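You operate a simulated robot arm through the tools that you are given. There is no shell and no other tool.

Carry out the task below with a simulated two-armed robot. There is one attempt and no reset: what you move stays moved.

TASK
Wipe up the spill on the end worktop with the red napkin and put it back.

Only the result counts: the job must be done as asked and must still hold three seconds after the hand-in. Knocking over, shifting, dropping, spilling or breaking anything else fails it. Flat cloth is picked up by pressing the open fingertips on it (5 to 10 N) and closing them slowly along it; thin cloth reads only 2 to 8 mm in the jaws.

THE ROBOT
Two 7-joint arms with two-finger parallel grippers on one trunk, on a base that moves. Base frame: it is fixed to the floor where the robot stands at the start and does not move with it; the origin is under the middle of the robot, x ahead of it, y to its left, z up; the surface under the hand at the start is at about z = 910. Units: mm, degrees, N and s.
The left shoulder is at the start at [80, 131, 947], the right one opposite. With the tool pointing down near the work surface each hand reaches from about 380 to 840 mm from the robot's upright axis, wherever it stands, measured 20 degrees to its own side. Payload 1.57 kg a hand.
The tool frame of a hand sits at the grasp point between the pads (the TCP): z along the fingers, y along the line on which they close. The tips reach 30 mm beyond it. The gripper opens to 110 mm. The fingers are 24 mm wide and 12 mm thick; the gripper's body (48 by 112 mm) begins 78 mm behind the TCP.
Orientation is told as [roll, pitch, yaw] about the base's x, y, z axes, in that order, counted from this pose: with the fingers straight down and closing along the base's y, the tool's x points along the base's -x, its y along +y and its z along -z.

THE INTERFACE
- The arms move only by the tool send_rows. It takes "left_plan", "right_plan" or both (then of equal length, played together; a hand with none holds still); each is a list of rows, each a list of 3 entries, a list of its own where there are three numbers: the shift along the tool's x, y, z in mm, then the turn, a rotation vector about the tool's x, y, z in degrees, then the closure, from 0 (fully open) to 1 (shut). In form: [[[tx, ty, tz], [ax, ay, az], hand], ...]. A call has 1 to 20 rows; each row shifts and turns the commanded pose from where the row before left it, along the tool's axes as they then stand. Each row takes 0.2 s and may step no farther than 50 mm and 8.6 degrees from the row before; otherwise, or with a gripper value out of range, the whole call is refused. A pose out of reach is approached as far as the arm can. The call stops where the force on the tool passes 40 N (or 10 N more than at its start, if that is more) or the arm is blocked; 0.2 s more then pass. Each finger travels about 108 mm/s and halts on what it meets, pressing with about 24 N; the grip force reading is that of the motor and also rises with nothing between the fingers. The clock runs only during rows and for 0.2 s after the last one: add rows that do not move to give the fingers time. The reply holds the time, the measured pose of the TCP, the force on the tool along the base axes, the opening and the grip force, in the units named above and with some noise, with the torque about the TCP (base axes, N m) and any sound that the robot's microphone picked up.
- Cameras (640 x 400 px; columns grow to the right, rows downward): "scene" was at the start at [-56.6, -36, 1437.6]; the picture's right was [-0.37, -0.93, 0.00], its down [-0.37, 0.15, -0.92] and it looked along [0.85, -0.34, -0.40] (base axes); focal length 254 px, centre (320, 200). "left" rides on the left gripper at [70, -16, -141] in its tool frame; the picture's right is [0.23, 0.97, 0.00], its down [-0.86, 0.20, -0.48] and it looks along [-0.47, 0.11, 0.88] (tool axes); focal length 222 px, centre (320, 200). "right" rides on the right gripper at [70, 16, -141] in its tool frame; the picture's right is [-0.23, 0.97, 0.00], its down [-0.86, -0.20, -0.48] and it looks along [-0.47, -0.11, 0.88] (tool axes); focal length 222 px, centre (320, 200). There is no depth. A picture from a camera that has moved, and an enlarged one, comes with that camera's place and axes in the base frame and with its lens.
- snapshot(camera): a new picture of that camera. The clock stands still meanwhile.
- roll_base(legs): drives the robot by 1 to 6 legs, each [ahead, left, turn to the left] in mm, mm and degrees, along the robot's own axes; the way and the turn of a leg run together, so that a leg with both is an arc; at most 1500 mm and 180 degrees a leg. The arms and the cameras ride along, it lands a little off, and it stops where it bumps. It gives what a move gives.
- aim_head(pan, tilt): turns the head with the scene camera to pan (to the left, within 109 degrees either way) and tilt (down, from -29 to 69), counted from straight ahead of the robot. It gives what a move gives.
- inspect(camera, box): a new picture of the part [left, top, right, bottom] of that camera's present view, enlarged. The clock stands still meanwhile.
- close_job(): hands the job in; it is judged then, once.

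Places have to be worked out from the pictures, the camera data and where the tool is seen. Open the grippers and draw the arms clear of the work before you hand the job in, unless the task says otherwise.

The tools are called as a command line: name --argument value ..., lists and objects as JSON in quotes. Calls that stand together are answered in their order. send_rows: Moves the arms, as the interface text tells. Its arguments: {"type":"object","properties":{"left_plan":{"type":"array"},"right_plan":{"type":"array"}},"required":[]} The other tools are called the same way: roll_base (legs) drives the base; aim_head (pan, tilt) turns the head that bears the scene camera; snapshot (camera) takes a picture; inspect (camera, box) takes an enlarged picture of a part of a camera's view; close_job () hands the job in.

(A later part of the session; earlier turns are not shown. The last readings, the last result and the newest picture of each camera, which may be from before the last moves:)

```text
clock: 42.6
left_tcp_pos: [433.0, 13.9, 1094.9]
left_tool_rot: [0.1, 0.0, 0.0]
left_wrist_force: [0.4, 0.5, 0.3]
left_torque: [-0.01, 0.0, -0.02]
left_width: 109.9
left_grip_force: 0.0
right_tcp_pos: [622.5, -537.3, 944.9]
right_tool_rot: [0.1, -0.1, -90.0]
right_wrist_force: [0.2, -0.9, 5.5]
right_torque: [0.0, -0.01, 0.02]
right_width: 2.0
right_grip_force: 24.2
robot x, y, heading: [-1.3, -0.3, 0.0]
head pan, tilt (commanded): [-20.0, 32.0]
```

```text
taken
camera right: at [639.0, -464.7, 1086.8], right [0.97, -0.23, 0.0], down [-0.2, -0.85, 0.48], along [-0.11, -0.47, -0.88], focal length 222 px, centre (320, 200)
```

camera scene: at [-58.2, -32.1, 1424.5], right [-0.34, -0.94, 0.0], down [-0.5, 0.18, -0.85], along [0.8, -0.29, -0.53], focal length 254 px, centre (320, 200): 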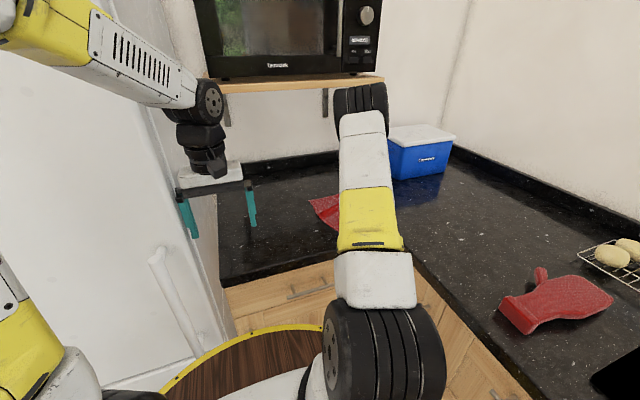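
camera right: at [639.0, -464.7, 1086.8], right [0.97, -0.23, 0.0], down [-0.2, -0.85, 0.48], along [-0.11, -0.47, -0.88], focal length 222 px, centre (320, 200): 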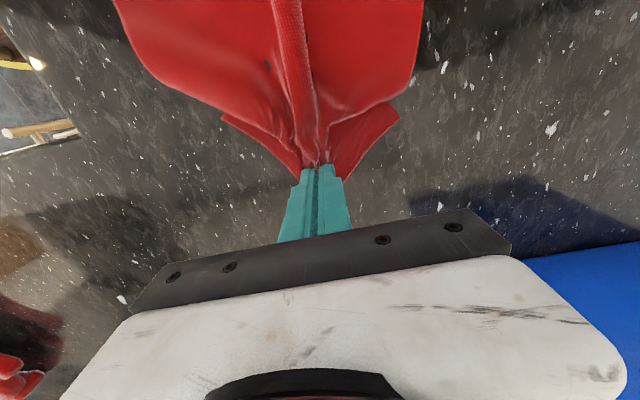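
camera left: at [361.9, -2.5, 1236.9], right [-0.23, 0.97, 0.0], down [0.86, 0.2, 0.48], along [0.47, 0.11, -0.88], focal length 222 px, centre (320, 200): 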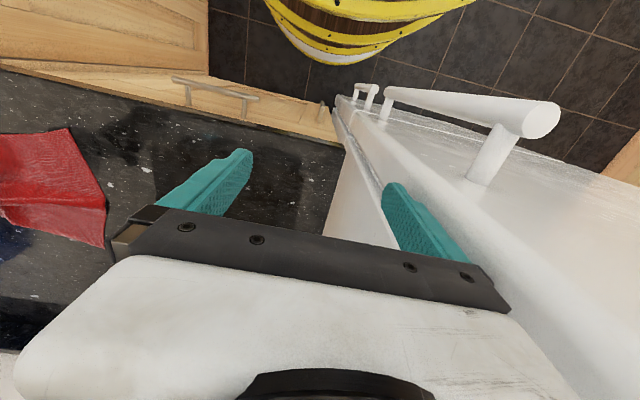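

The fold persists a bit; I release the cloth gently here and lift off to see how it lies.

send_rows --right_plan '[[[0, 0, 0], [0, 0, 0], 0.95], [[0, 0, 0], [0, 0, 0], 0.9], [[0, 0, 0], [0, 0, 0], 0.8], [[0, 0, 0], [0, 0, 0], 0.7], [[0, 0, 0], [0, 0, 0], 0.6], [[0, 0, -5], [0, 0, 0], 0.5], [[0, 0, -15], [0, 0, 0], 0.5], [[0, 0, -30], [0, 0, 0], 0.5], [[0, 0, -40], [0, 0, 0], 0.5], [[0, 0, 0], [0, 0, 0], 0.5]]'

snapshot --camera "right"

```text
clock: 44.8
left_tcp_pos: [433.5, 14.2, 1095.1]
left_tool_rot: [0.0, 0.0, -0.1]
left_wrist_force: [-0.5, 0.4, -0.6]
left_torque: [0.02, 0.02, 0.0]
left_width: 110.1
left_grip_force: 0.1
right_tcp_pos: [622.8, -533.7, 1035.1]
right_tool_rot: [0.1, 0.0, -90.0]
right_wrist_force: [1.1, -0.5, 0.1]
right_torque: [0.03, 0.02, 0.0]
right_width: 55.1
right_grip_force: 0.1
robot x, y, heading: [-1.9, 0.3, -0.1]
head pan, tilt (commanded): [-20.0, 32.0]
```

```text
taken
camera right: at [639.3, -464.2, 1177.4], right [0.97, -0.23, 0.0], down [-0.2, -0.86, 0.48], along [-0.11, -0.47, -0.88], focal length 222 px, centre (320, 200)
```

right: 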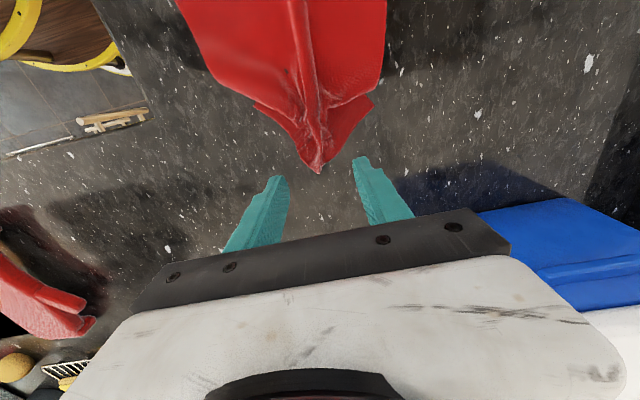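

The cloth is released, with its tip near (616, −560). I draw the right arm back and aside so the scene camera can see the worktop.

send_rows --right_plan '[[[-9.4, -41.9, -13.6], [0, 0, 0], 0.5], [[-9.4, -41.9, -13.6], [0, 0, 0], 0.5], [[-9.4, -41.9, -13.6], [0, 0, 0], 0.5], [[-9.4, -41.9, -13.6], [0, 0, 0], 0.5], [[-9.4, -41.9, -13.6], [0, 0, 0], 0.5], [[-9.4, -41.9, -13.6], [0, 0, 0], 0.5], [[-9.4, -41.9, -13.6], [0, 0, 0], 0.5], [[0, 0, 0], [0, 0, 0], 0.5]]'

snapshot --camera "scene"

inspect --camera "scene" --box '[260, 150, 420, 250]'

```text
clock: 46.6
left_tcp_pos: [432.1, 13.5, 1093.5]
left_tool_rot: [-0.1, 0.0, -0.1]
left_wrist_force: [0.1, 0.0, -0.6]
left_torque: [-0.01, -0.01, -0.04]
left_width: 110.1
left_grip_force: 0.0
right_tcp_pos: [327.4, -602.1, 1129.7]
right_tool_rot: [0.0, 0.0, -89.9]
right_wrist_force: [0.0, 0.6, -0.6]
right_torque: [0.02, 0.0, -0.02]
right_width: 54.8
right_grip_force: 0.0
robot x, y, heading: [1.9, 1.7, -0.2]
head pan, tilt (commanded): [-20.0, 32.0]
```

```text
taken
camera scene: at [-58.2, -32.1, 1424.5], right [-0.34, -0.94, 0.0], down [-0.5, 0.18, -0.85], along [0.8, -0.29, -0.53], focal length 254 px, centre (320, 200)
```

scene: 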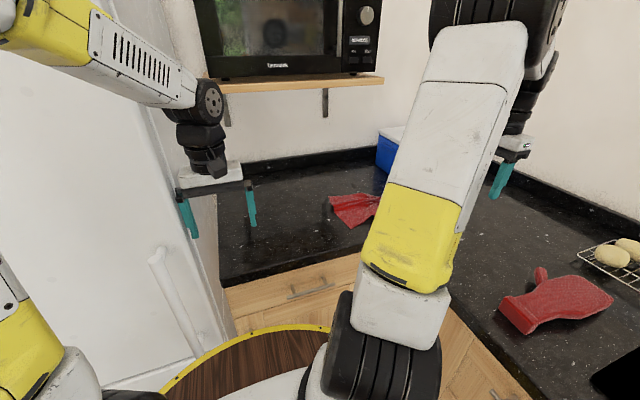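

```text
4.00 times, centred on (340, 200) of scene
camera zoom: at [-58.2, -32.1, 1424.5], right [-0.34, -0.94, 0.0], down [-0.5, 0.18, -0.85], along [0.8, -0.29, -0.53], focal length 1017 px, centre (240, 200)
```

zoom: 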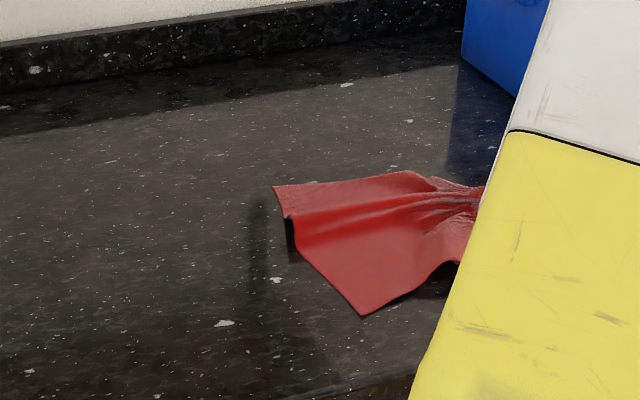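

The cloth's left edge runs from (730, −352) to (517, −345) with a raised ridge near x≈640. I'll pull it back with the right hand, so first I move the left arm clear (up, back and to the left, above the fridge handle).

send_rows --left_plan '[[[0, 0, -40], [0, 0, 0], 0], [[0, 0, -40], [0, 0, 0], 0], [[40, 0, 0], [0, 0, 0], 0.3], [[40, 0, 0], [0, 0, 0], 0.5], [[0, 40, 0], [0, 0, 0], 0.5], [[0, 40, 0], [0, 0, 0], 0.5], [[0, 40, 0], [0, 0, 0], 0.5], [[0, 0, 0], [0, 0, 0], 0.5]]'

snapshot --camera "scene"

```text
clock: 48.4
left_tcp_pos: [351.5, 134.4, 1174.1]
left_tool_rot: [0.0, 0.0, 0.0]
left_wrist_force: [-0.1, 0.9, 0.0]
left_torque: [0.0, 0.0, 0.01]
left_width: 54.9
left_grip_force: 0.1
right_tcp_pos: [328.7, -603.0, 1130.7]
right_tool_rot: [0.0, -0.1, -90.0]
right_wrist_force: [-0.7, -1.0, -0.2]
right_torque: [-0.01, 0.0, 0.0]
right_width: 55.0
right_grip_force: 0.1
robot x, y, heading: [-3.1, -0.6, -0.5]
head pan, tilt (commanded): [-20.0, 32.0]
```

```text
taken
camera scene: at [-58.3, -32.1, 1424.5], right [-0.34, -0.94, 0.0], down [-0.5, 0.18, -0.85], along [0.8, -0.29, -0.53], focal length 254 px, centre (320, 200)
```

scene: 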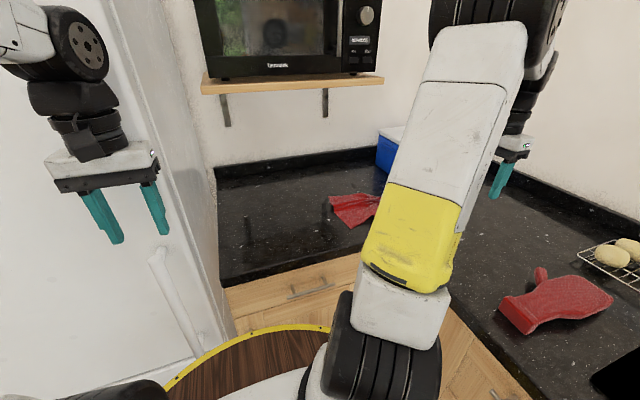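

Left arm is clear. The right hand now comes back low over the ridge at the napkin's left edge, around (640, −358).

send_rows --right_plan '[[[40.7, 30.3, 0], [0, 0, 0], 0.5], [[40.7, 30.3, 0], [0, 0, 0], 0.5], [[40.7, 30.3, 0], [0, 0, 0], 0.5], [[40.7, 30.3, 0], [0, 0, 0], 0.5], [[0, 0, 46], [0, 0, 0], 0.5], [[0, 0, 46], [0, 0, 0], 0.5], [[0, 0, 40], [0, 0, 0], 0.5], [[16.4, 38, 0], [0, 0, 0], 0.5], [[16.4, 38, 0], [0, 0, 0], 0.5], [[16.4, 38, 0], [0, 0, 0], 0.5], [[16.4, 38, 0], [0, 0, 0], 0.5], [[16.4, 38, 0], [0, 0, 0], 0.5], [[0, 0, 0], [0, 0, 0], 0.5]]'

snapshot --camera "right"

```text
refused: row 1 steps farther than a row can; nothing moved
```

```text
taken
camera right: at [344.6, -531.6, 1271.1], right [0.97, -0.23, 0.0], down [-0.2, -0.86, 0.48], along [-0.11, -0.47, -0.88], focal length 222 px, centre (320, 200)
```

right: 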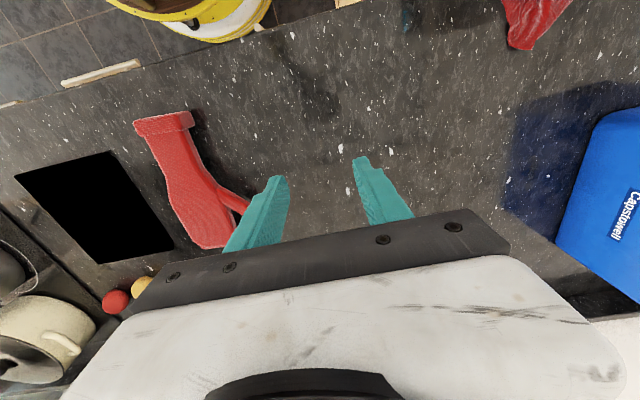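

The first row was slightly too long (51 mm), so nothing moved. I resend with shorter rows.

send_rows --right_plan '[[[32.5, 24.3, 0], [0, 0, 0], 0.5], [[32.5, 24.3, 0], [0, 0, 0], 0.5], [[32.5, 24.3, 0], [0, 0, 0], 0.5], [[32.5, 24.3, 0], [0, 0, 0], 0.5], [[32.5, 24.3, 0], [0, 0, 0], 0.5], [[0, 0, 46], [0, 0, 0], 0.5], [[0, 0, 46], [0, 0, 0], 0.5], [[0, 0, 40], [0, 0, 0], 0.5], [[16.4, 38, 0], [0, 0, 0], 0.5], [[16.4, 38, 0], [0, 0, 0], 0.5], [[16.4, 38, 0], [0, 0, 0], 0.5], [[16.4, 38, 0], [0, 0, 0], 0.5], [[16.4, 38, 0], [0, 0, 0], 0.5], [[0, 0, 0], [0, 0, 0], 0.5]]'

snapshot --camera "right"

```text
clock: 51.4
left_tcp_pos: [351.8, 134.5, 1176.0]
left_tool_rot: [0.0, 0.0, 0.0]
left_wrist_force: [-0.3, 0.1, -0.4]
left_torque: [0.0, -0.01, -0.04]
left_width: 54.9
left_grip_force: 0.2
right_tcp_pos: [639.7, -357.3, 998.0]
right_tool_rot: [0.1, 0.0, -89.9]
right_wrist_force: [-0.1, 0.4, 0.0]
right_torque: [0.01, 0.03, -0.03]
right_width: 54.9
right_grip_force: 0.1
robot x, y, heading: [4.4, 0.4, -0.1]
head pan, tilt (commanded): [-20.0, 32.0]
```

```text
taken
camera right: at [657.0, -286.1, 1139.7], right [0.97, -0.23, 0.0], down [-0.2, -0.86, 0.48], along [-0.11, -0.47, -0.88], focal length 222 px, centre (320, 200)
```

right: 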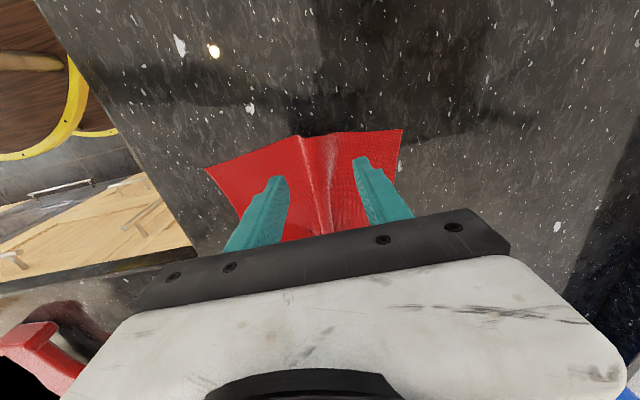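

The edge and ridge lie nicely between the fingers; I shift 5 mm inward and descend to contact.

send_rows --right_plan '[[[-5, 0, 18], [0, 0, 0], 0.5], [[0, 0, 18], [0, 0, 0], 0.5], [[0, 0, 15], [0, 0, 0], 0.5], [[0, 0, 2], [0, 0, 0], 0.5], [[0, 0, 2], [0, 0, 0], 0.5], [[0, 0, 1], [0, 0, 0], 0.5], [[0, 0, 1], [0, 0, 0], 0.5], [[0, 0, 0], [0, 0, 0], 0.5]]'

```text
clock: 53.2
left_tcp_pos: [352.0, 133.3, 1174.9]
left_tool_rot: [0.0, 0.1, 0.0]
left_wrist_force: [-0.8, 1.2, -0.7]
left_torque: [0.01, 0.0, 0.01]
left_width: 55.2
left_grip_force: 0.1
right_tcp_pos: [641.1, -361.6, 941.3]
right_tool_rot: [0.0, 0.0, -90.1]
right_wrist_force: [-0.1, -0.2, 0.3]
right_torque: [0.01, 0.01, 0.05]
right_width: 54.9
right_grip_force: 0.1
robot x, y, heading: [1.3, -0.8, -0.0]
head pan, tilt (commanded): [-20.0, 32.0]
```

send_rows --right_plan '[[[0, 0, 0.7], [0, 0, 0], 0.5], [[0, 0, 0.7], [0, 0, 0], 0.5], [[0, 0, 0], [0, 0, 0], 0.5]]'

```text
clock: 54.0
left_tcp_pos: [351.9, 134.8, 1175.2]
left_tool_rot: [-0.1, 0.1, 0.1]
left_wrist_force: [0.3, -0.5, 0.3]
left_torque: [0.01, 0.0, 0.01]
left_width: 55.3
left_grip_force: 0.0
right_tcp_pos: [641.1, -362.1, 941.2]
right_tool_rot: [0.1, 0.1, -90.0]
right_wrist_force: [-1.6, -1.0, 8.6]
right_torque: [0.0, 0.12, -0.01]
right_width: 55.1
right_grip_force: 0.1
robot x, y, heading: [0.6, 2.5, 0.1]
head pan, tilt (commanded): [-20.0, 32.0]
```

Contact reads 8.6 N, in range. I close the fingers slowly along the cloth again.

send_rows --right_plan '[[[0, 0, 0], [0, 0, 0], 0.53], [[0, 0, 0], [0, 0, 0], 0.56], [[0, 0, 0], [0, 0, 0], 0.59], [[0, 0, 0], [0, 0, 0], 0.62], [[0, 0, 0], [0, 0, 0], 0.65], [[0, 0, 0], [0, 0, 0], 0.68], [[0, 0, 0], [0, 0, 0], 0.71], [[0, 0, 0], [0, 0, 0], 0.74], [[0, 0, 0], [0, 0, 0], 0.77], [[0, 0, 0], [0, 0, 0], 0.8], [[0, 0, 0], [0, 0, 0], 0.83], [[0, 0, 0], [0, 0, 0], 0.86], [[0, 0, 0], [0, 0, 0], 0.89], [[0, 0, 0], [0, 0, 0], 0.92], [[0, 0, 0], [0, 0, 0], 0.95], [[0, 0, 0], [0, 0, 0], 0.98], [[0, 0, 0], [0, 0, 0], 1], [[0, 0, -3], [0, 0, 0], 1], [[0, 0, -4], [0, 0, 0], 1], [[0, 0, 0], [0, 0, 0], 1]]'

snapshot --camera "right"

```text
clock: 58.2
left_tcp_pos: [353.4, 133.8, 1175.6]
left_tool_rot: [0.0, 0.0, 0.0]
left_wrist_force: [0.7, -0.2, -0.7]
left_torque: [0.0, 0.0, -0.04]
left_width: 55.0
left_grip_force: 0.0
right_tcp_pos: [641.1, -362.5, 947.2]
right_tool_rot: [-0.1, 0.0, -90.1]
right_wrist_force: [-0.2, -0.2, 0.2]
right_torque: [0.03, 0.01, -0.01]
right_width: 1.9
right_grip_force: 23.8
robot x, y, heading: [-0.3, -2.4, 0.1]
head pan, tilt (commanded): [-20.0, 32.0]
```

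```text
taken
camera right: at [657.2, -291.1, 1088.3], right [0.97, -0.23, 0.0], down [-0.2, -0.86, 0.48], along [-0.11, -0.47, -0.88], focal length 222 px, centre (320, 200)
```

right: 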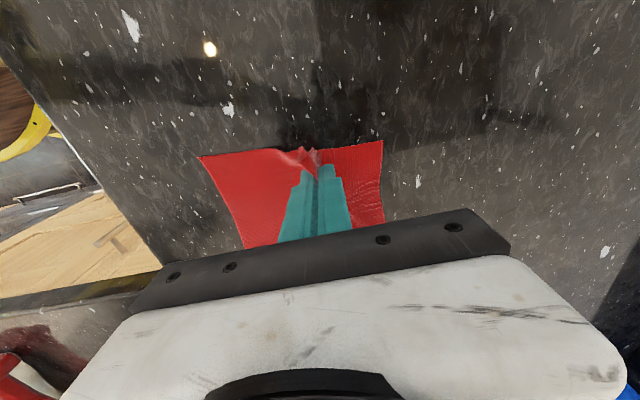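

The fold is pinched at 1.9 mm. First leg of the return: diagonal pull toward (740, −250).

send_rows --right_plan '[[[11.2, 9.9, 0], [0, 0, 0], 1], [[11.2, 9.9, 0], [0, 0, 0], 1], [[11.2, 9.9, 0], [0, 0, 0], 1], [[11.2, 9.9, 0], [0, 0, 0], 1], [[11.2, 9.9, 0], [0, 0, 0], 1], [[11.2, 9.9, 0], [0, 0, 0], 1], [[11.2, 9.9, 0], [0, 0, 0], 1], [[11.2, 9.9, 0], [0, 0, 0], 1], [[11.2, 9.9, 0], [0, 0, 0], 1], [[11.2, 9.9, 0], [0, 0, 0], 1], [[0, 0, 0], [0, 0, 0], 1]]'

snapshot --camera "right"

snapshot --camera "scene"

```text
clock: 60.6
left_tcp_pos: [353.0, 133.8, 1176.2]
left_tool_rot: [0.1, 0.0, 0.1]
left_wrist_force: [-0.1, -0.2, -0.1]
left_torque: [0.02, 0.0, 0.01]
left_width: 54.9
left_grip_force: 0.1
right_tcp_pos: [738.4, -248.9, 948.4]
right_tool_rot: [0.0, 0.0, -90.1]
right_wrist_force: [-0.7, -0.9, -0.8]
right_torque: [-0.02, -0.01, 0.0]
right_width: 1.9
right_grip_force: 23.4
robot x, y, heading: [-4.7, -0.6, -0.1]
head pan, tilt (commanded): [-20.0, 32.0]
```

```text
taken
camera right: at [755.3, -178.0, 1089.9], right [0.97, -0.23, 0.0], down [-0.2, -0.86, 0.48], along [-0.11, -0.47, -0.88], focal length 222 px, centre (320, 200)
```

right: 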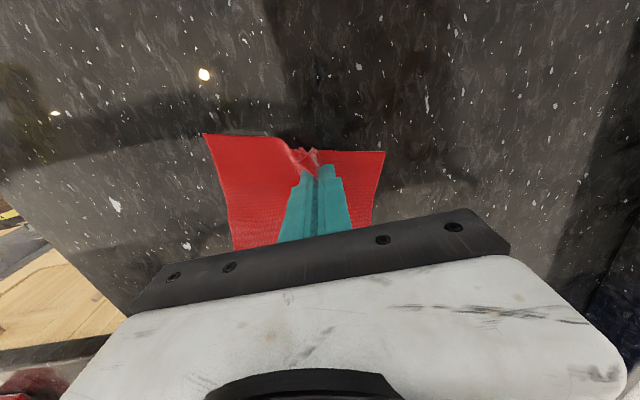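

```text
taken
camera scene: at [-58.2, -32.1, 1424.5], right [-0.34, -0.94, 0.0], down [-0.5, 0.18, -0.85], along [0.8, -0.29, -0.53], focal length 254 px, centre (320, 200)
```

scene: 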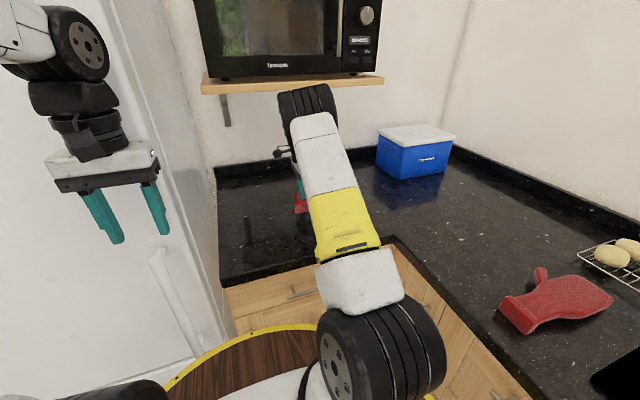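

The cloth follows and has turned about 19°, as expected; the second leg straight along +y should straighten it. I pull to about (735, −62).

send_rows --right_plan '[[[13.4, 0, 0], [0, 0, 0], 1], [[13.4, 0, 0], [0, 0, 0], 1], [[13.4, 0, 0], [0, 0, 0], 1], [[13.4, 0, 0], [0, 0, 0], 1], [[13.4, 0, 0], [0, 0, 0], 1], [[13.4, 0, 0], [0, 0, 0], 1], [[13.4, 0, 0], [0, 0, 0], 1], [[13.4, 0, 0], [0, 0, 0], 1], [[13.4, 0, 0], [0, 0, 0], 1], [[13.4, 0, 0], [0, 0, 0], 1], [[13.4, 0, 0], [0, 0, 0], 1], [[0, 0, 0], [0, 0, 0], 1]]'

snapshot --camera "right"

snapshot --camera "scene"

```text
clock: 63.2
left_tcp_pos: [352.4, 135.6, 1175.5]
left_tool_rot: [0.0, 0.0, 0.0]
left_wrist_force: [-0.1, 0.8, -0.5]
left_torque: [-0.01, -0.01, -0.03]
left_width: 55.2
left_grip_force: 0.0
right_tcp_pos: [738.5, -101.8, 946.9]
right_tool_rot: [-0.1, 0.0, -90.0]
right_wrist_force: [0.0, -0.1, 0.6]
right_torque: [0.02, -0.04, 0.01]
right_width: 1.9
right_grip_force: 23.2
robot x, y, heading: [-0.7, 3.3, 0.2]
head pan, tilt (commanded): [-20.0, 32.0]
```

```text
taken
camera right: at [754.8, -31.3, 1088.5], right [0.97, -0.23, 0.0], down [-0.2, -0.86, 0.48], along [-0.11, -0.47, -0.88], focal length 222 px, centre (320, 200)
```

right: 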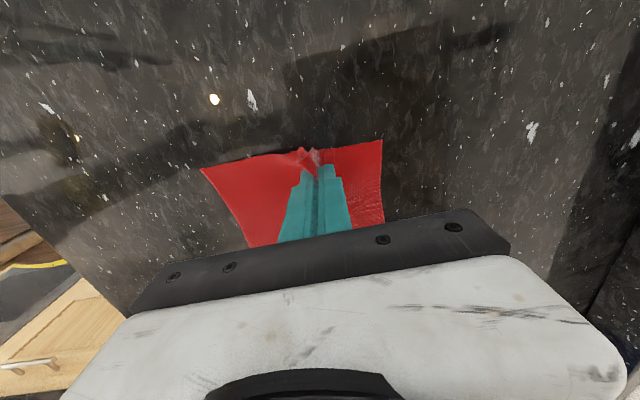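

```text
taken
camera scene: at [-58.2, -32.0, 1424.5], right [-0.34, -0.94, 0.0], down [-0.5, 0.18, -0.85], along [0.8, -0.29, -0.53], focal length 254 px, centre (320, 200)
```

scene: 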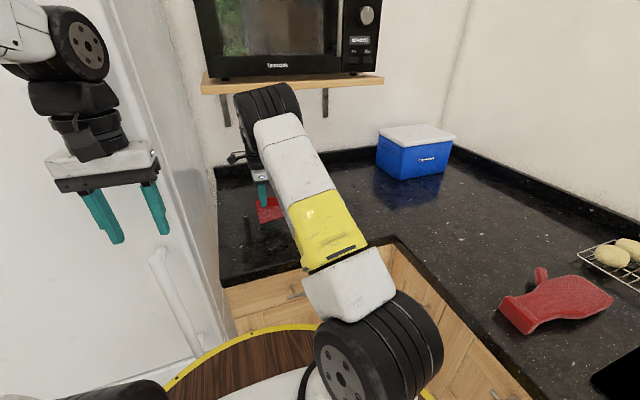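

The right arm now leaves the former spill spot (near column 355, row 208) visible, so I enlarge it to check whether it is clean.

inspect --camera "scene" --box '[320, 160, 420, 250]'

inspect --camera "scene" --box '[215, 150, 335, 250]'

```text
4.44 times, centred on (370, 205) of scene
camera zoom: at [-58.2, -32.0, 1424.5], right [-0.34, -0.94, 0.0], down [-0.5, 0.18, -0.85], along [0.8, -0.29, -0.53], focal length 1130 px, centre (98, 178)
```

zoom: 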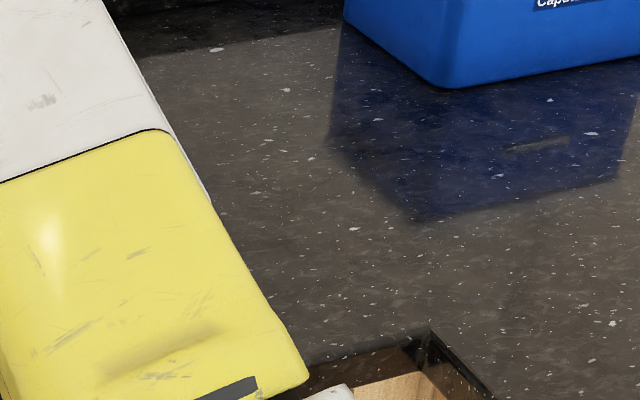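

```text
4.00 times, centred on (275, 200) of scene
camera zoom: at [-58.2, -32.0, 1424.5], right [-0.34, -0.94, 0.0], down [-0.5, 0.18, -0.85], along [0.8, -0.29, -0.53], focal length 1017 px, centre (500, 200)
```

zoom: 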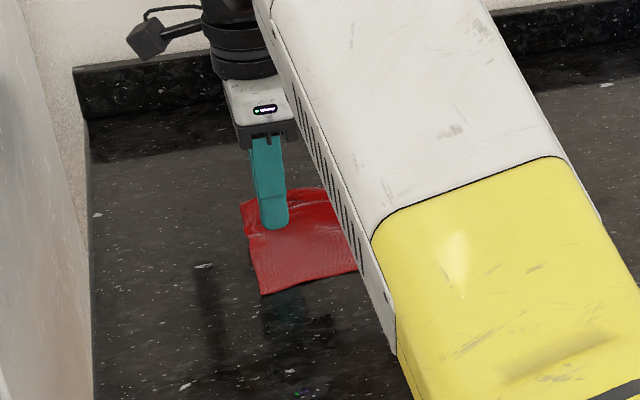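

The visible part of the spill area looks clean. I finish the pull along +y to about y = −62.

send_rows --right_plan '[[[13, 0, 0], [0, 0, 0], 1], [[13, 0, 0], [0, 0, 0], 1], [[13, 0, 0], [0, 0, 0], 1], [[0, 0, 0], [0, 0, 0], 1]]'

aim_head --pan -25 --tilt 38

snapshot --camera "scene"

snapshot --camera "right"

snapshot --camera "left"

```text
clock: 64.2
left_tcp_pos: [352.5, 133.7, 1174.9]
left_tool_rot: [0.0, 0.0, 0.0]
left_wrist_force: [-0.5, -0.1, 0.7]
left_torque: [-0.04, -0.01, 0.02]
left_width: 54.9
left_grip_force: 0.0
right_tcp_pos: [738.9, -62.5, 947.7]
right_tool_rot: [0.0, 0.0, -90.0]
right_wrist_force: [0.5, 0.0, -0.8]
right_torque: [-0.01, 0.01, 0.0]
right_width: 2.2
right_grip_force: 24.0
robot x, y, heading: [-0.7, 2.5, -0.1]
head pan, tilt (commanded): [-20.0, 32.0]
```

```text
clock: 64.8
left_tcp_pos: [351.9, 134.0, 1175.0]
left_tool_rot: [0.1, 0.0, 0.0]
left_wrist_force: [-0.4, 0.3, -0.2]
left_torque: [0.04, 0.0, 0.02]
left_width: 54.7
left_grip_force: 0.2
right_tcp_pos: [738.6, -62.1, 946.9]
right_tool_rot: [0.0, -0.1, -90.0]
right_wrist_force: [-0.8, -0.3, 0.6]
right_torque: [0.04, 0.01, 0.04]
right_width: 2.1
right_grip_force: 23.8
robot x, y, heading: [-0.6, 0.3, -0.2]
head pan, tilt (commanded): [-25.0, 38.0]
```

```text
taken
camera scene: at [-64.1, -37.8, 1415.3], right [-0.42, -0.91, 0.0], down [-0.56, 0.26, -0.79], along [0.71, -0.33, -0.62], focal length 254 px, centre (320, 200)
```

scene: 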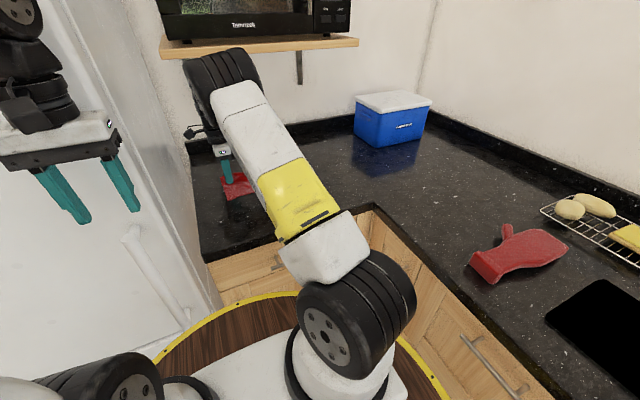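

```text
taken
camera right: at [756.2, 7.9, 1088.7], right [0.97, -0.23, 0.0], down [-0.2, -0.86, 0.48], along [-0.11, -0.47, -0.88], focal length 222 px, centre (320, 200)
```

right: 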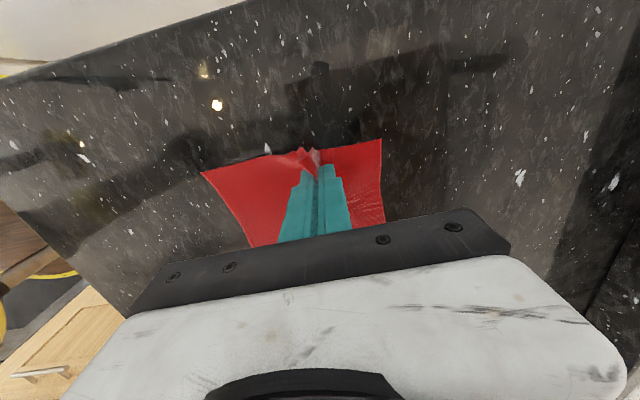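

```text
taken
camera left: at [281.3, 117.3, 1317.4], right [-0.23, 0.97, 0.0], down [0.86, 0.2, 0.48], along [0.47, 0.11, -0.88], focal length 222 px, centre (320, 200)
```

left: 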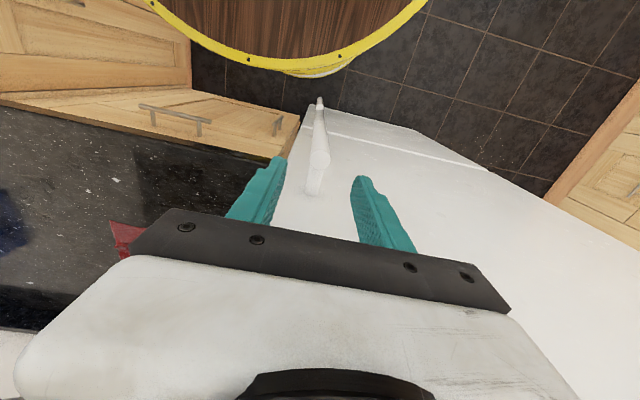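

The left edge now lies from (641, −37) to (794, −45), right at its old place. I lower to contact and open slowly so the fingers spread the fold, then lift off.

send_rows --right_plan '[[[0, 0, 3], [0, 0, 0], 1], [[0, 0, 2.5], [0, 0, 0], 1], [[0, 0, 0], [0, 0, 0], 0.97], [[0, 0, 0], [0, 0, 0], 0.93], [[0, 0, 0], [0, 0, 0], 0.89], [[0, 0, 0], [0, 0, 0], 0.85], [[0, 0, 0], [0, 0, 0], 0.8], [[0, 0, 0], [0, 0, 0], 0.75], [[0, 0, 0], [0, 0, 0], 0.7], [[0, 0, 0], [0, 0, 0], 0.65], [[0, 0, 0], [0, 0, 0], 0.6], [[0, 0, 0], [0, 0, 0], 0.55], [[0, 0, 0], [0, 0, 0], 0.5], [[0, 0, 0], [0, 0, 0], 0.45], [[0, 0, 0], [0, 0, 0], 0.4], [[0, 0, -5], [0, 0, 0], 0.4], [[0, 0, -20], [0, 0, 0], 0.4], [[0, 0, 0], [0, 0, 0], 0.4]]'

snapshot --camera "right"

```text
clock: 68.6
left_tcp_pos: [351.8, 133.5, 1176.4]
left_tool_rot: [0.1, -0.1, 0.1]
left_wrist_force: [-0.2, 0.6, -0.1]
left_torque: [-0.03, 0.02, -0.01]
left_width: 55.1
left_grip_force: 0.0
right_tcp_pos: [738.1, -62.3, 965.7]
right_tool_rot: [-0.1, -0.1, -90.0]
right_wrist_force: [0.0, -0.2, 0.0]
right_torque: [0.0, 0.01, -0.02]
right_width: 65.9
right_grip_force: 0.1
robot x, y, heading: [-0.8, 0.2, 0.0]
head pan, tilt (commanded): [-25.0, 38.0]
```

```text
taken
camera right: at [755.4, 8.2, 1107.3], right [0.97, -0.23, 0.0], down [-0.2, -0.86, 0.48], along [-0.11, -0.47, -0.88], focal length 222 px, centre (320, 200)
```

right: 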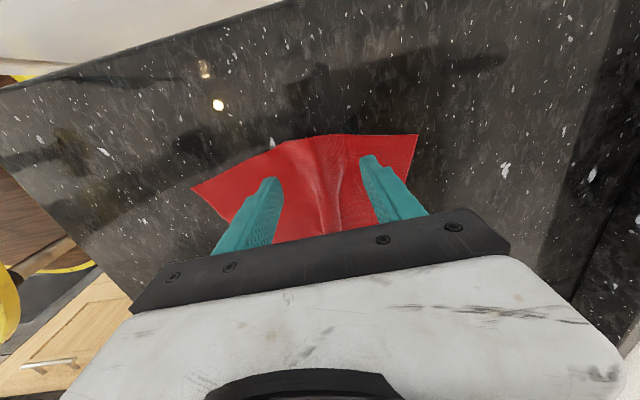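

The fold opened and the left edge now spans x 611–828 at y≈−54…−35, close to the original. I withdraw the right hand low and back, then look at the whole worktop.

send_rows --right_plan '[[[0, 0, -18], [0, 0, 0], 0.5], [[0, -45, 0], [0, 0, 0], 0.5], [[0, -45, 0], [0, 0, 0], 0.5], [[0, -45, 0], [0, 0, 0], 0.5], [[0, -45, 0], [0, 0, 0], 0.5], [[-40, -20, -20], [0, 0, 0], 0.5], [[-40, -20, -20], [0, 0, 0], 0.5], [[-40, -20, -20], [0, 0, 0], 0.5], [[-46, -10, -10], [0, 0, 0], 0.5], [[-46, -10, -10], [0, 0, 0], 0.5], [[-46, -10, -10], [0, 0, 0], 0.5], [[-46, -10, -10], [0, 0, 0], 0.5], [[-46, -10, -10], [0, 0, 0], 0.5], [[-46, -10, 0], [0, 0, 0], 0.5], [[-46, -10, 0], [0, 0, 0], 0.5], [[-46, -10, 0], [0, 0, 0], 0.5], [[-46, -10, 0], [0, 0, 0], 0.5], [[0, 0, 0], [0, 0, 0], 0.5]]'

aim_head --pan -20 --tilt 38

snapshot --camera "scene"

inspect --camera "scene" --box '[220, 120, 380, 220]'

```text
clock: 72.4
left_tcp_pos: [352.0, 134.2, 1175.2]
left_tool_rot: [0.0, -0.1, 0.0]
left_wrist_force: [-0.3, -0.2, 0.7]
left_torque: [-0.01, -0.01, 0.01]
left_width: 54.8
left_grip_force: 0.0
right_tcp_pos: [409.5, -598.9, 1094.1]
right_tool_rot: [0.0, 0.0, -90.0]
right_wrist_force: [-0.6, 0.4, 0.1]
right_torque: [0.01, 0.01, 0.0]
right_width: 55.2
right_grip_force: 0.1
robot x, y, heading: [1.0, 2.4, -0.3]
head pan, tilt (commanded): [-25.0, 38.0]
```

```text
clock: 73.1
left_tcp_pos: [351.3, 133.9, 1176.0]
left_tool_rot: [0.0, -0.1, 0.0]
left_wrist_force: [-0.5, 0.2, 0.5]
left_torque: [-0.03, 0.01, 0.01]
left_width: 54.9
left_grip_force: 0.0
right_tcp_pos: [409.2, -597.8, 1094.4]
right_tool_rot: [0.0, 0.0, -90.0]
right_wrist_force: [0.1, -0.1, 0.5]
right_torque: [0.0, 0.0, -0.04]
right_width: 55.3
right_grip_force: 0.0
robot x, y, heading: [-2.4, 3.4, -0.1]
head pan, tilt (commanded): [-20.0, 38.0]
```

```text
taken
camera scene: at [-61.3, -31.0, 1415.2], right [-0.34, -0.94, 0.0], down [-0.58, 0.21, -0.79], along [0.74, -0.27, -0.62], focal length 254 px, centre (320, 200)
```

scene: 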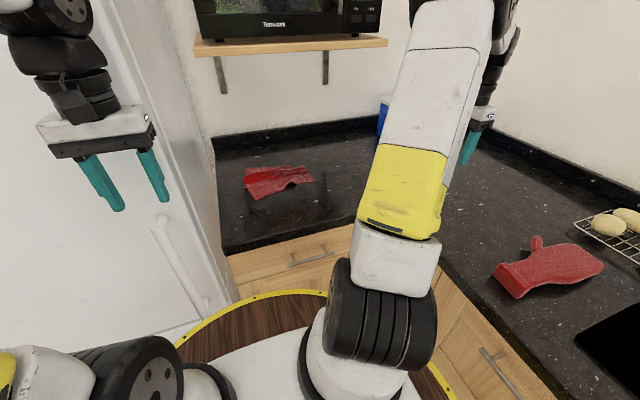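

```text
4.00 times, centred on (300, 170) of scene
camera zoom: at [-61.3, -31.0, 1415.2], right [-0.34, -0.94, 0.0], down [-0.58, 0.21, -0.79], along [0.74, -0.27, -0.62], focal length 1017 px, centre (400, 320)
```

zoom: 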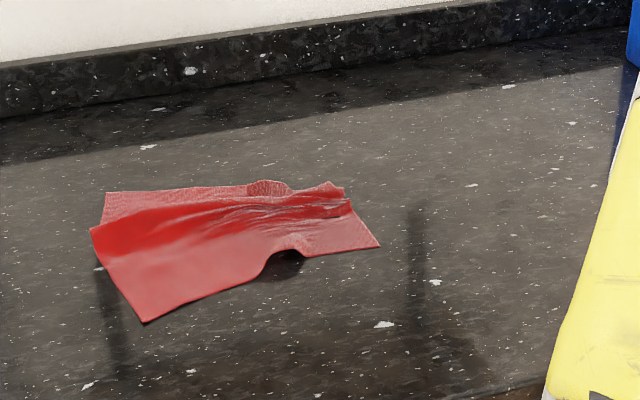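

The napkin is back within about 1 cm of its old centre, slightly wrinkled. Now I check the former spill area closely.

inspect --camera "scene" --box '[310, 145, 390, 205]'

snapshot --camera "right"

inspect --camera "right" --box '[340, 0, 640, 200]'

```text
6.67 times, centred on (350, 175) of scene
camera zoom: at [-61.3, -31.0, 1415.2], right [-0.34, -0.94, 0.0], down [-0.58, 0.21, -0.79], along [0.74, -0.27, -0.62], focal length 1695 px, centre (120, 367)
```

zoom: 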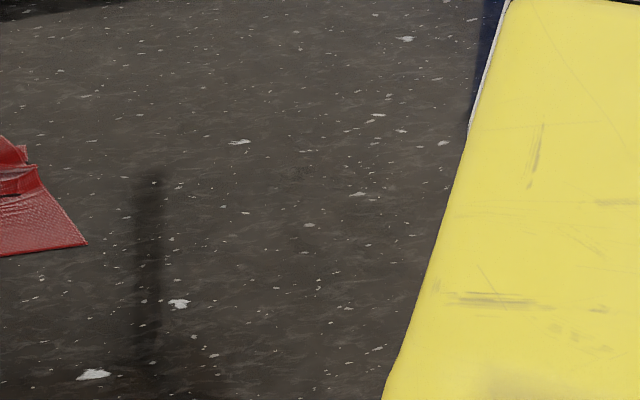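

```text
taken
camera right: at [426.2, -527.3, 1236.2], right [0.97, -0.23, 0.0], down [-0.2, -0.86, 0.48], along [-0.11, -0.47, -0.88], focal length 222 px, centre (320, 200)
```

right: 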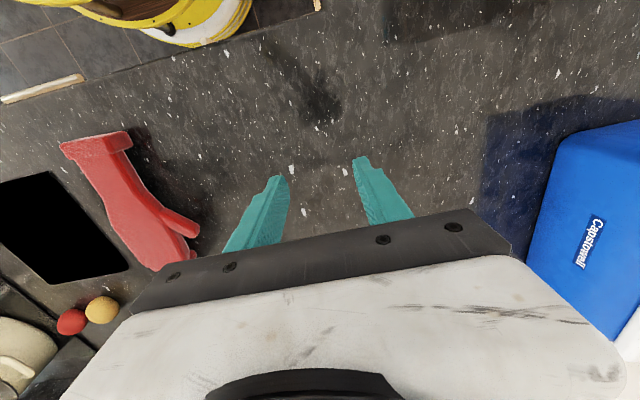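

```text
2.00 times, centred on (490, 100) of right
camera zoom: at [426.2, -527.3, 1236.2], right [0.97, -0.23, 0.0], down [-0.2, -0.86, 0.48], along [-0.11, -0.47, -0.88], focal length 444 px, centre (-20, 400)
```

zoom: 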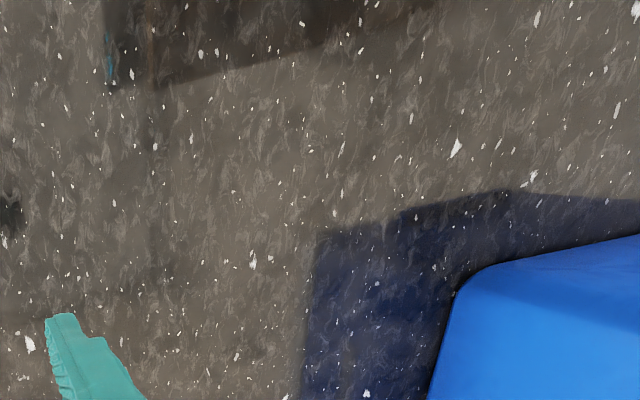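

The former spill area is clean. The napkin's right edge is still gathered (x 655–756), so I bring the right hand back over it to spread it gently; first a close look.

send_rows --right_plan '[[[35.6, 14.2, 18.8], [0, 0, 0], 0.6], [[35.6, 14.2, 18.8], [0, 0, 0], 0.7], [[35.6, 14.2, 18.8], [0, 0, 0], 0.7], [[35.6, 14.2, 18.8], [0, 0, 0], 0.7], [[35.6, 14.2, 18.8], [0, 0, 0], 0.7], [[23.6, 32.1, 2], [0, 0, 0], 0.7], [[23.6, 32.1, 2], [0, 0, 0], 0.7], [[23.6, 32.1, 2], [0, 0, 0], 0.7], [[23.6, 32.1, 2], [0, 0, 0], 0.7], [[23.6, 32.1, 2], [0, 0, 0], 0.7], [[23.6, 32.1, 2], [0, 0, 0], 0.7], [[23.6, 32.1, 2], [0, 0, 0], 0.7], [[0, 0, 0], [0, 0, 0], 0.7]]'

snapshot --camera "right"

inspect --camera "right" --box '[200, 0, 440, 220]'

```text
clock: 75.9
left_tcp_pos: [352.1, 133.4, 1174.8]
left_tool_rot: [0.0, 0.0, 0.0]
left_wrist_force: [-0.2, -1.0, -0.4]
left_torque: [0.0, -0.02, 0.02]
left_width: 55.2
left_grip_force: 0.1
right_tcp_pos: [706.5, -252.1, 986.7]
right_tool_rot: [0.0, 0.0, -90.0]
right_wrist_force: [0.4, 0.7, 0.3]
right_torque: [-0.01, 0.0, -0.01]
right_width: 32.9
right_grip_force: 0.1
robot x, y, heading: [0.2, 0.4, -0.0]
head pan, tilt (commanded): [-20.0, 38.0]
```

```text
taken
camera right: at [722.2, -182.5, 1128.8], right [0.97, -0.23, 0.0], down [-0.2, -0.86, 0.48], along [-0.11, -0.47, -0.88], focal length 222 px, centre (320, 200)
```

right: 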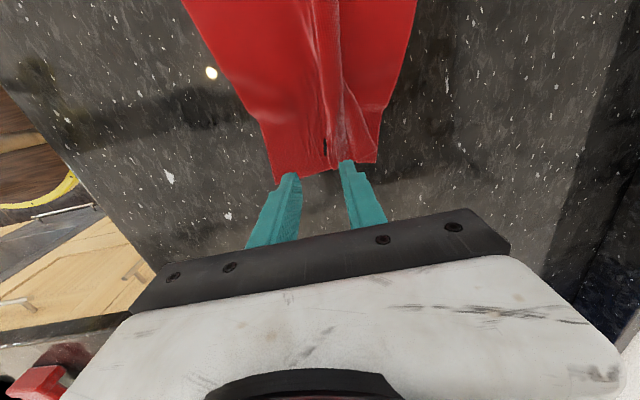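

```text
1.82 times, centred on (320, 110) of right
camera zoom: at [722.2, -182.5, 1128.8], right [0.97, -0.23, 0.0], down [-0.2, -0.86, 0.48], along [-0.11, -0.47, -0.88], focal length 404 px, centre (320, 364)
```

zoom: 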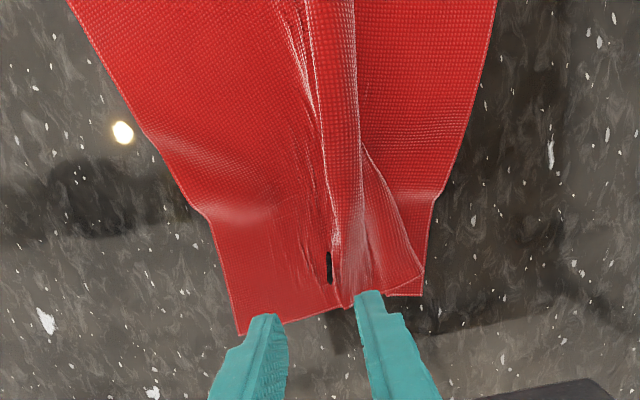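

The napkin lies well, with one narrow ridge at x≈718 ending at its right edge. I set the half-open fingers on both sides of the ridge and lower to contact.

send_rows --right_plan '[[[2, 11.5, 0], [0, 0, 0], 0.7], [[0, 0, 15], [0, 0, 0], 0.7], [[0, 0, 15], [0, 0, 0], 0.7], [[0, 0, 10], [0, 0, 0], 0.7], [[0, 0, 3], [0, 0, 0], 0.7], [[0, 0, 1.5], [0, 0, 0], 0.7], [[0, 0, 1], [0, 0, 0], 0.7], [[0, 0, 0], [0, 0, 0], 0.7]]'

```text
clock: 77.7
left_tcp_pos: [352.2, 135.1, 1175.0]
left_tool_rot: [0.0, 0.1, 0.0]
left_wrist_force: [-0.2, -0.4, 0.3]
left_torque: [0.02, -0.01, 0.01]
left_width: 55.1
left_grip_force: 0.2
right_tcp_pos: [716.9, -252.7, 941.6]
right_tool_rot: [0.0, 0.0, -89.9]
right_wrist_force: [-1.0, -0.6, 9.2]
right_torque: [-0.05, -0.24, -0.01]
right_width: 32.6
right_grip_force: 0.1
robot x, y, heading: [2.0, -2.2, -0.2]
head pan, tilt (commanded): [-20.0, 38.0]
```

Contact at 9 N. I open the fingers slowly to spread the ridge, then lift off.

send_rows --right_plan '[[[0, 0, 0], [0, 0, 0], 0.66], [[0, 0, 0], [0, 0, 0], 0.61], [[0, 0, 0], [0, 0, 0], 0.56], [[0, 0, 0], [0, 0, 0], 0.51], [[0, 0, 0], [0, 0, 0], 0.46], [[0, 0, 0], [0, 0, 0], 0.41], [[0, 0, 0], [0, 0, 0], 0.36], [[0, 0, 0], [0, 0, 0], 0.31], [[0, 0, 0], [0, 0, 0], 0.26], [[0, 0, 0], [0, 0, 0], 0.21], [[0, 0, 0], [0, 0, 0], 0.16], [[0, 0, 0], [0, 0, 0], 0.11], [[0, 0, 0], [0, 0, 0], 0.06], [[0, 0, -5], [0, 0, 0], 0.06], [[0, 0, -20], [0, 0, 0], 0.06], [[0, 0, -20], [0, 0, 0], 0.06], [[0, 0, 0], [0, 0, 0], 0.06]]'

inspect --camera "right" --box '[160, 0, 480, 220]'

```text
clock: 81.3
left_tcp_pos: [351.8, 134.4, 1175.4]
left_tool_rot: [0.0, 0.0, 0.0]
left_wrist_force: [-0.1, 0.0, 0.6]
left_torque: [-0.01, 0.02, 0.02]
left_width: 54.9
left_grip_force: 0.0
right_tcp_pos: [714.8, -252.9, 985.6]
right_tool_rot: [0.0, 0.0, -90.1]
right_wrist_force: [0.1, 0.2, 0.7]
right_torque: [0.04, -0.01, -0.01]
right_width: 103.6
right_grip_force: 0.0
robot x, y, heading: [-1.0, 4.5, 0.2]
head pan, tilt (commanded): [-20.0, 38.0]
```

```text
1.82 times, centred on (320, 110) of right
camera zoom: at [732.5, -181.8, 1126.8], right [0.97, -0.23, 0.0], down [-0.2, -0.86, 0.48], along [-0.11, -0.47, -0.88], focal length 404 px, centre (320, 364)
```

zoom: 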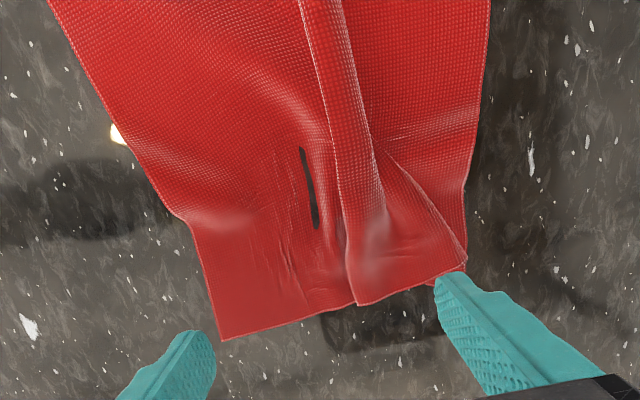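

The right edge has widened to x 653–795. I repeat the spread once more centred on the remaining ridge at x≈730.

send_rows --right_plan '[[[0, 14, 0], [0, 0, 0], 0.62], [[0, 0, 0], [0, 0, 0], 0.62], [[0, 0, 15], [0, 0, 0], 0.62], [[0, 0, 15], [0, 0, 0], 0.62], [[0, 0, 10], [0, 0, 0], 0.62], [[0, 0, 3], [0, 0, 0], 0.62], [[0, 0, 1.5], [0, 0, 0], 0.62], [[0, 0, 0.5], [0, 0, 0], 0.62], [[0, 0, 0], [0, 0, 0], 0.62]]'

```text
clock: 83.3
left_tcp_pos: [352.2, 135.3, 1175.7]
left_tool_rot: [-0.1, 0.1, 0.0]
left_wrist_force: [1.1, 0.6, -1.0]
left_torque: [-0.04, -0.01, -0.01]
left_width: 55.1
left_grip_force: 0.1
right_tcp_pos: [731.8, -252.7, 941.6]
right_tool_rot: [0.1, 0.1, -90.0]
right_wrist_force: [-1.8, -0.6, 4.1]
right_torque: [0.01, 0.04, -0.01]
right_width: 41.9
right_grip_force: 0.5
robot x, y, heading: [-1.7, 2.3, -0.1]
head pan, tilt (commanded): [-20.0, 38.0]
```

send_rows --right_plan '[[[0, 0, 0.4], [0, 0, 0], 0.58], [[0, 0, 0], [0, 0, 0], 0.54], [[0, 0, 0], [0, 0, 0], 0.5], [[0, 0, 0], [0, 0, 0], 0.46], [[0, 0, 0], [0, 0, 0], 0.42], [[0, 0, 0], [0, 0, 0], 0.38], [[0, 0, 0], [0, 0, 0], 0.34], [[0, 0, 0], [0, 0, 0], 0.3], [[0, 0, 0], [0, 0, 0], 0.26], [[0, 0, 0], [0, 0, 0], 0.22], [[0, 0, 0], [0, 0, 0], 0.18], [[0, 0, 0], [0, 0, 0], 0.14], [[0, 0, 0], [0, 0, 0], 0.1], [[0, 0, 0], [0, 0, 0], 0.05], [[0, 0, 0], [0, 0, 0], 0.0], [[0, 0, -5], [0, 0, 0], 0.0], [[0, 0, -20], [0, 0, 0], 0.0], [[0, 0, -20], [0, 0, 0], 0.0], [[0, 0, 0], [0, 0, 0], 0.0]]'

inspect --camera "right" --box '[160, 0, 480, 220]'

```text
clock: 87.3
left_tcp_pos: [351.9, 134.4, 1173.9]
left_tool_rot: [0.1, 0.0, -0.1]
left_wrist_force: [0.3, -0.5, 0.0]
left_torque: [0.0, -0.01, -0.01]
left_width: 54.9
left_grip_force: 0.1
right_tcp_pos: [730.4, -253.7, 984.0]
right_tool_rot: [0.0, -0.1, -90.0]
right_wrist_force: [0.3, 0.0, 0.2]
right_torque: [0.0, -0.05, -0.02]
right_width: 110.0
right_grip_force: 0.1
robot x, y, heading: [-0.0, -3.1, -0.0]
head pan, tilt (commanded): [-20.0, 38.0]
```

```text
1.82 times, centred on (320, 110) of right
camera zoom: at [747.1, -181.8, 1126.3], right [0.97, -0.23, 0.0], down [-0.2, -0.85, 0.48], along [-0.11, -0.47, -0.88], focal length 404 px, centre (320, 364)
```

zoom: 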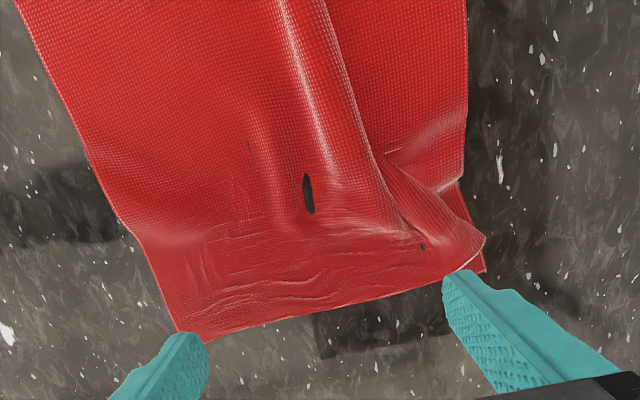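

The right edge now spans x 645–818 at y≈−260, so the napkin lies essentially flat at its old place. I withdraw the right arm low and back, to the side, and open it.

send_rows --right_plan '[[[0, -45, 0], [0, 0, 0], 0], [[0, -45, 0], [0, 0, 0], 0], [[0, -45, 0], [0, 0, 0], 0], [[0, -45, 0], [0, 0, 0], 0], [[0, -45, -10], [0, 0, 0], 0], [[-40, -10, -25], [0, 0, 0], 0], [[-40, -10, -25], [0, 0, 0], 0], [[-40, -10, -25], [0, 0, 0], 0], [[-40, -10, -20], [0, 0, 0], 0], [[-40, -10, -20], [0, 0, 0], 0], [[-40, -15, -10], [0, 0, 0], 0], [[-40, -15, 0], [0, 0, 0], 0], [[-40, -15, 0], [0, 0, 0], 0], [[-40, -15, 0], [0, 0, 0], 0], [[0, 0, 0], [0, 0, 0], 0]]'

aim_head --pan -22 --tilt 24

snapshot --camera "scene"

inspect --camera "scene" --box '[220, 180, 420, 305]'

```text
clock: 90.5
left_tcp_pos: [352.3, 135.1, 1175.4]
left_tool_rot: [0.0, 0.0, 0.0]
left_wrist_force: [0.4, 0.5, 0.2]
left_torque: [0.01, -0.01, 0.03]
left_width: 55.0
left_grip_force: 0.0
right_tcp_pos: [396.4, -612.0, 1120.3]
right_tool_rot: [0.0, 0.0, -89.9]
right_wrist_force: [-0.3, -0.9, -0.1]
right_torque: [0.0, 0.03, -0.05]
right_width: 110.0
right_grip_force: 0.2
robot x, y, heading: [-0.3, -0.2, -0.0]
head pan, tilt (commanded): [-20.0, 38.0]
```

```text
clock: 91.3
left_tcp_pos: [351.0, 134.3, 1175.6]
left_tool_rot: [0.0, 0.0, 0.0]
left_wrist_force: [-0.1, -0.6, 0.2]
left_torque: [0.04, -0.01, 0.0]
left_width: 55.2
left_grip_force: 0.0
right_tcp_pos: [397.5, -611.6, 1119.5]
right_tool_rot: [0.0, 0.0, -90.0]
right_wrist_force: [-0.6, -0.1, -0.1]
right_torque: [0.0, 0.01, 0.04]
right_width: 110.1
right_grip_force: 0.0
robot x, y, heading: [-0.6, -0.5, 0.2]
head pan, tilt (commanded): [-22.0, 24.0]
```

```text
taken
camera scene: at [-56.8, -36.1, 1437.1], right [-0.37, -0.93, 0.0], down [-0.38, 0.15, -0.91], along [0.85, -0.34, -0.41], focal length 254 px, centre (320, 200)
```

scene: 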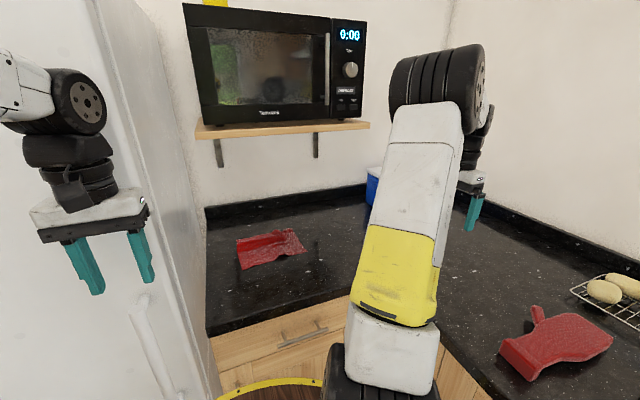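

```text
3.20 times, centred on (320, 242) of scene
camera zoom: at [-56.8, -36.1, 1437.1], right [-0.37, -0.93, 0.0], down [-0.38, 0.15, -0.91], along [0.85, -0.34, -0.41], focal length 814 px, centre (320, 64)
```

zoom: 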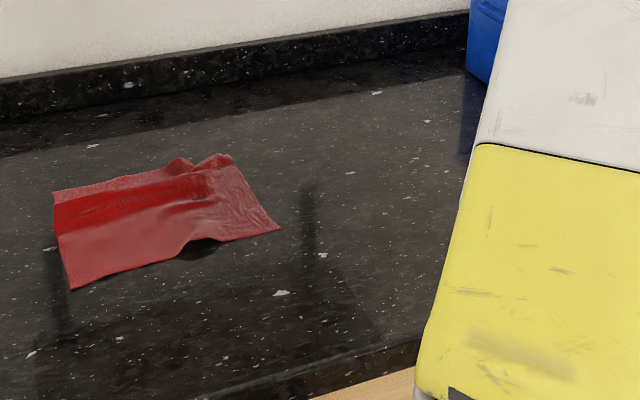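

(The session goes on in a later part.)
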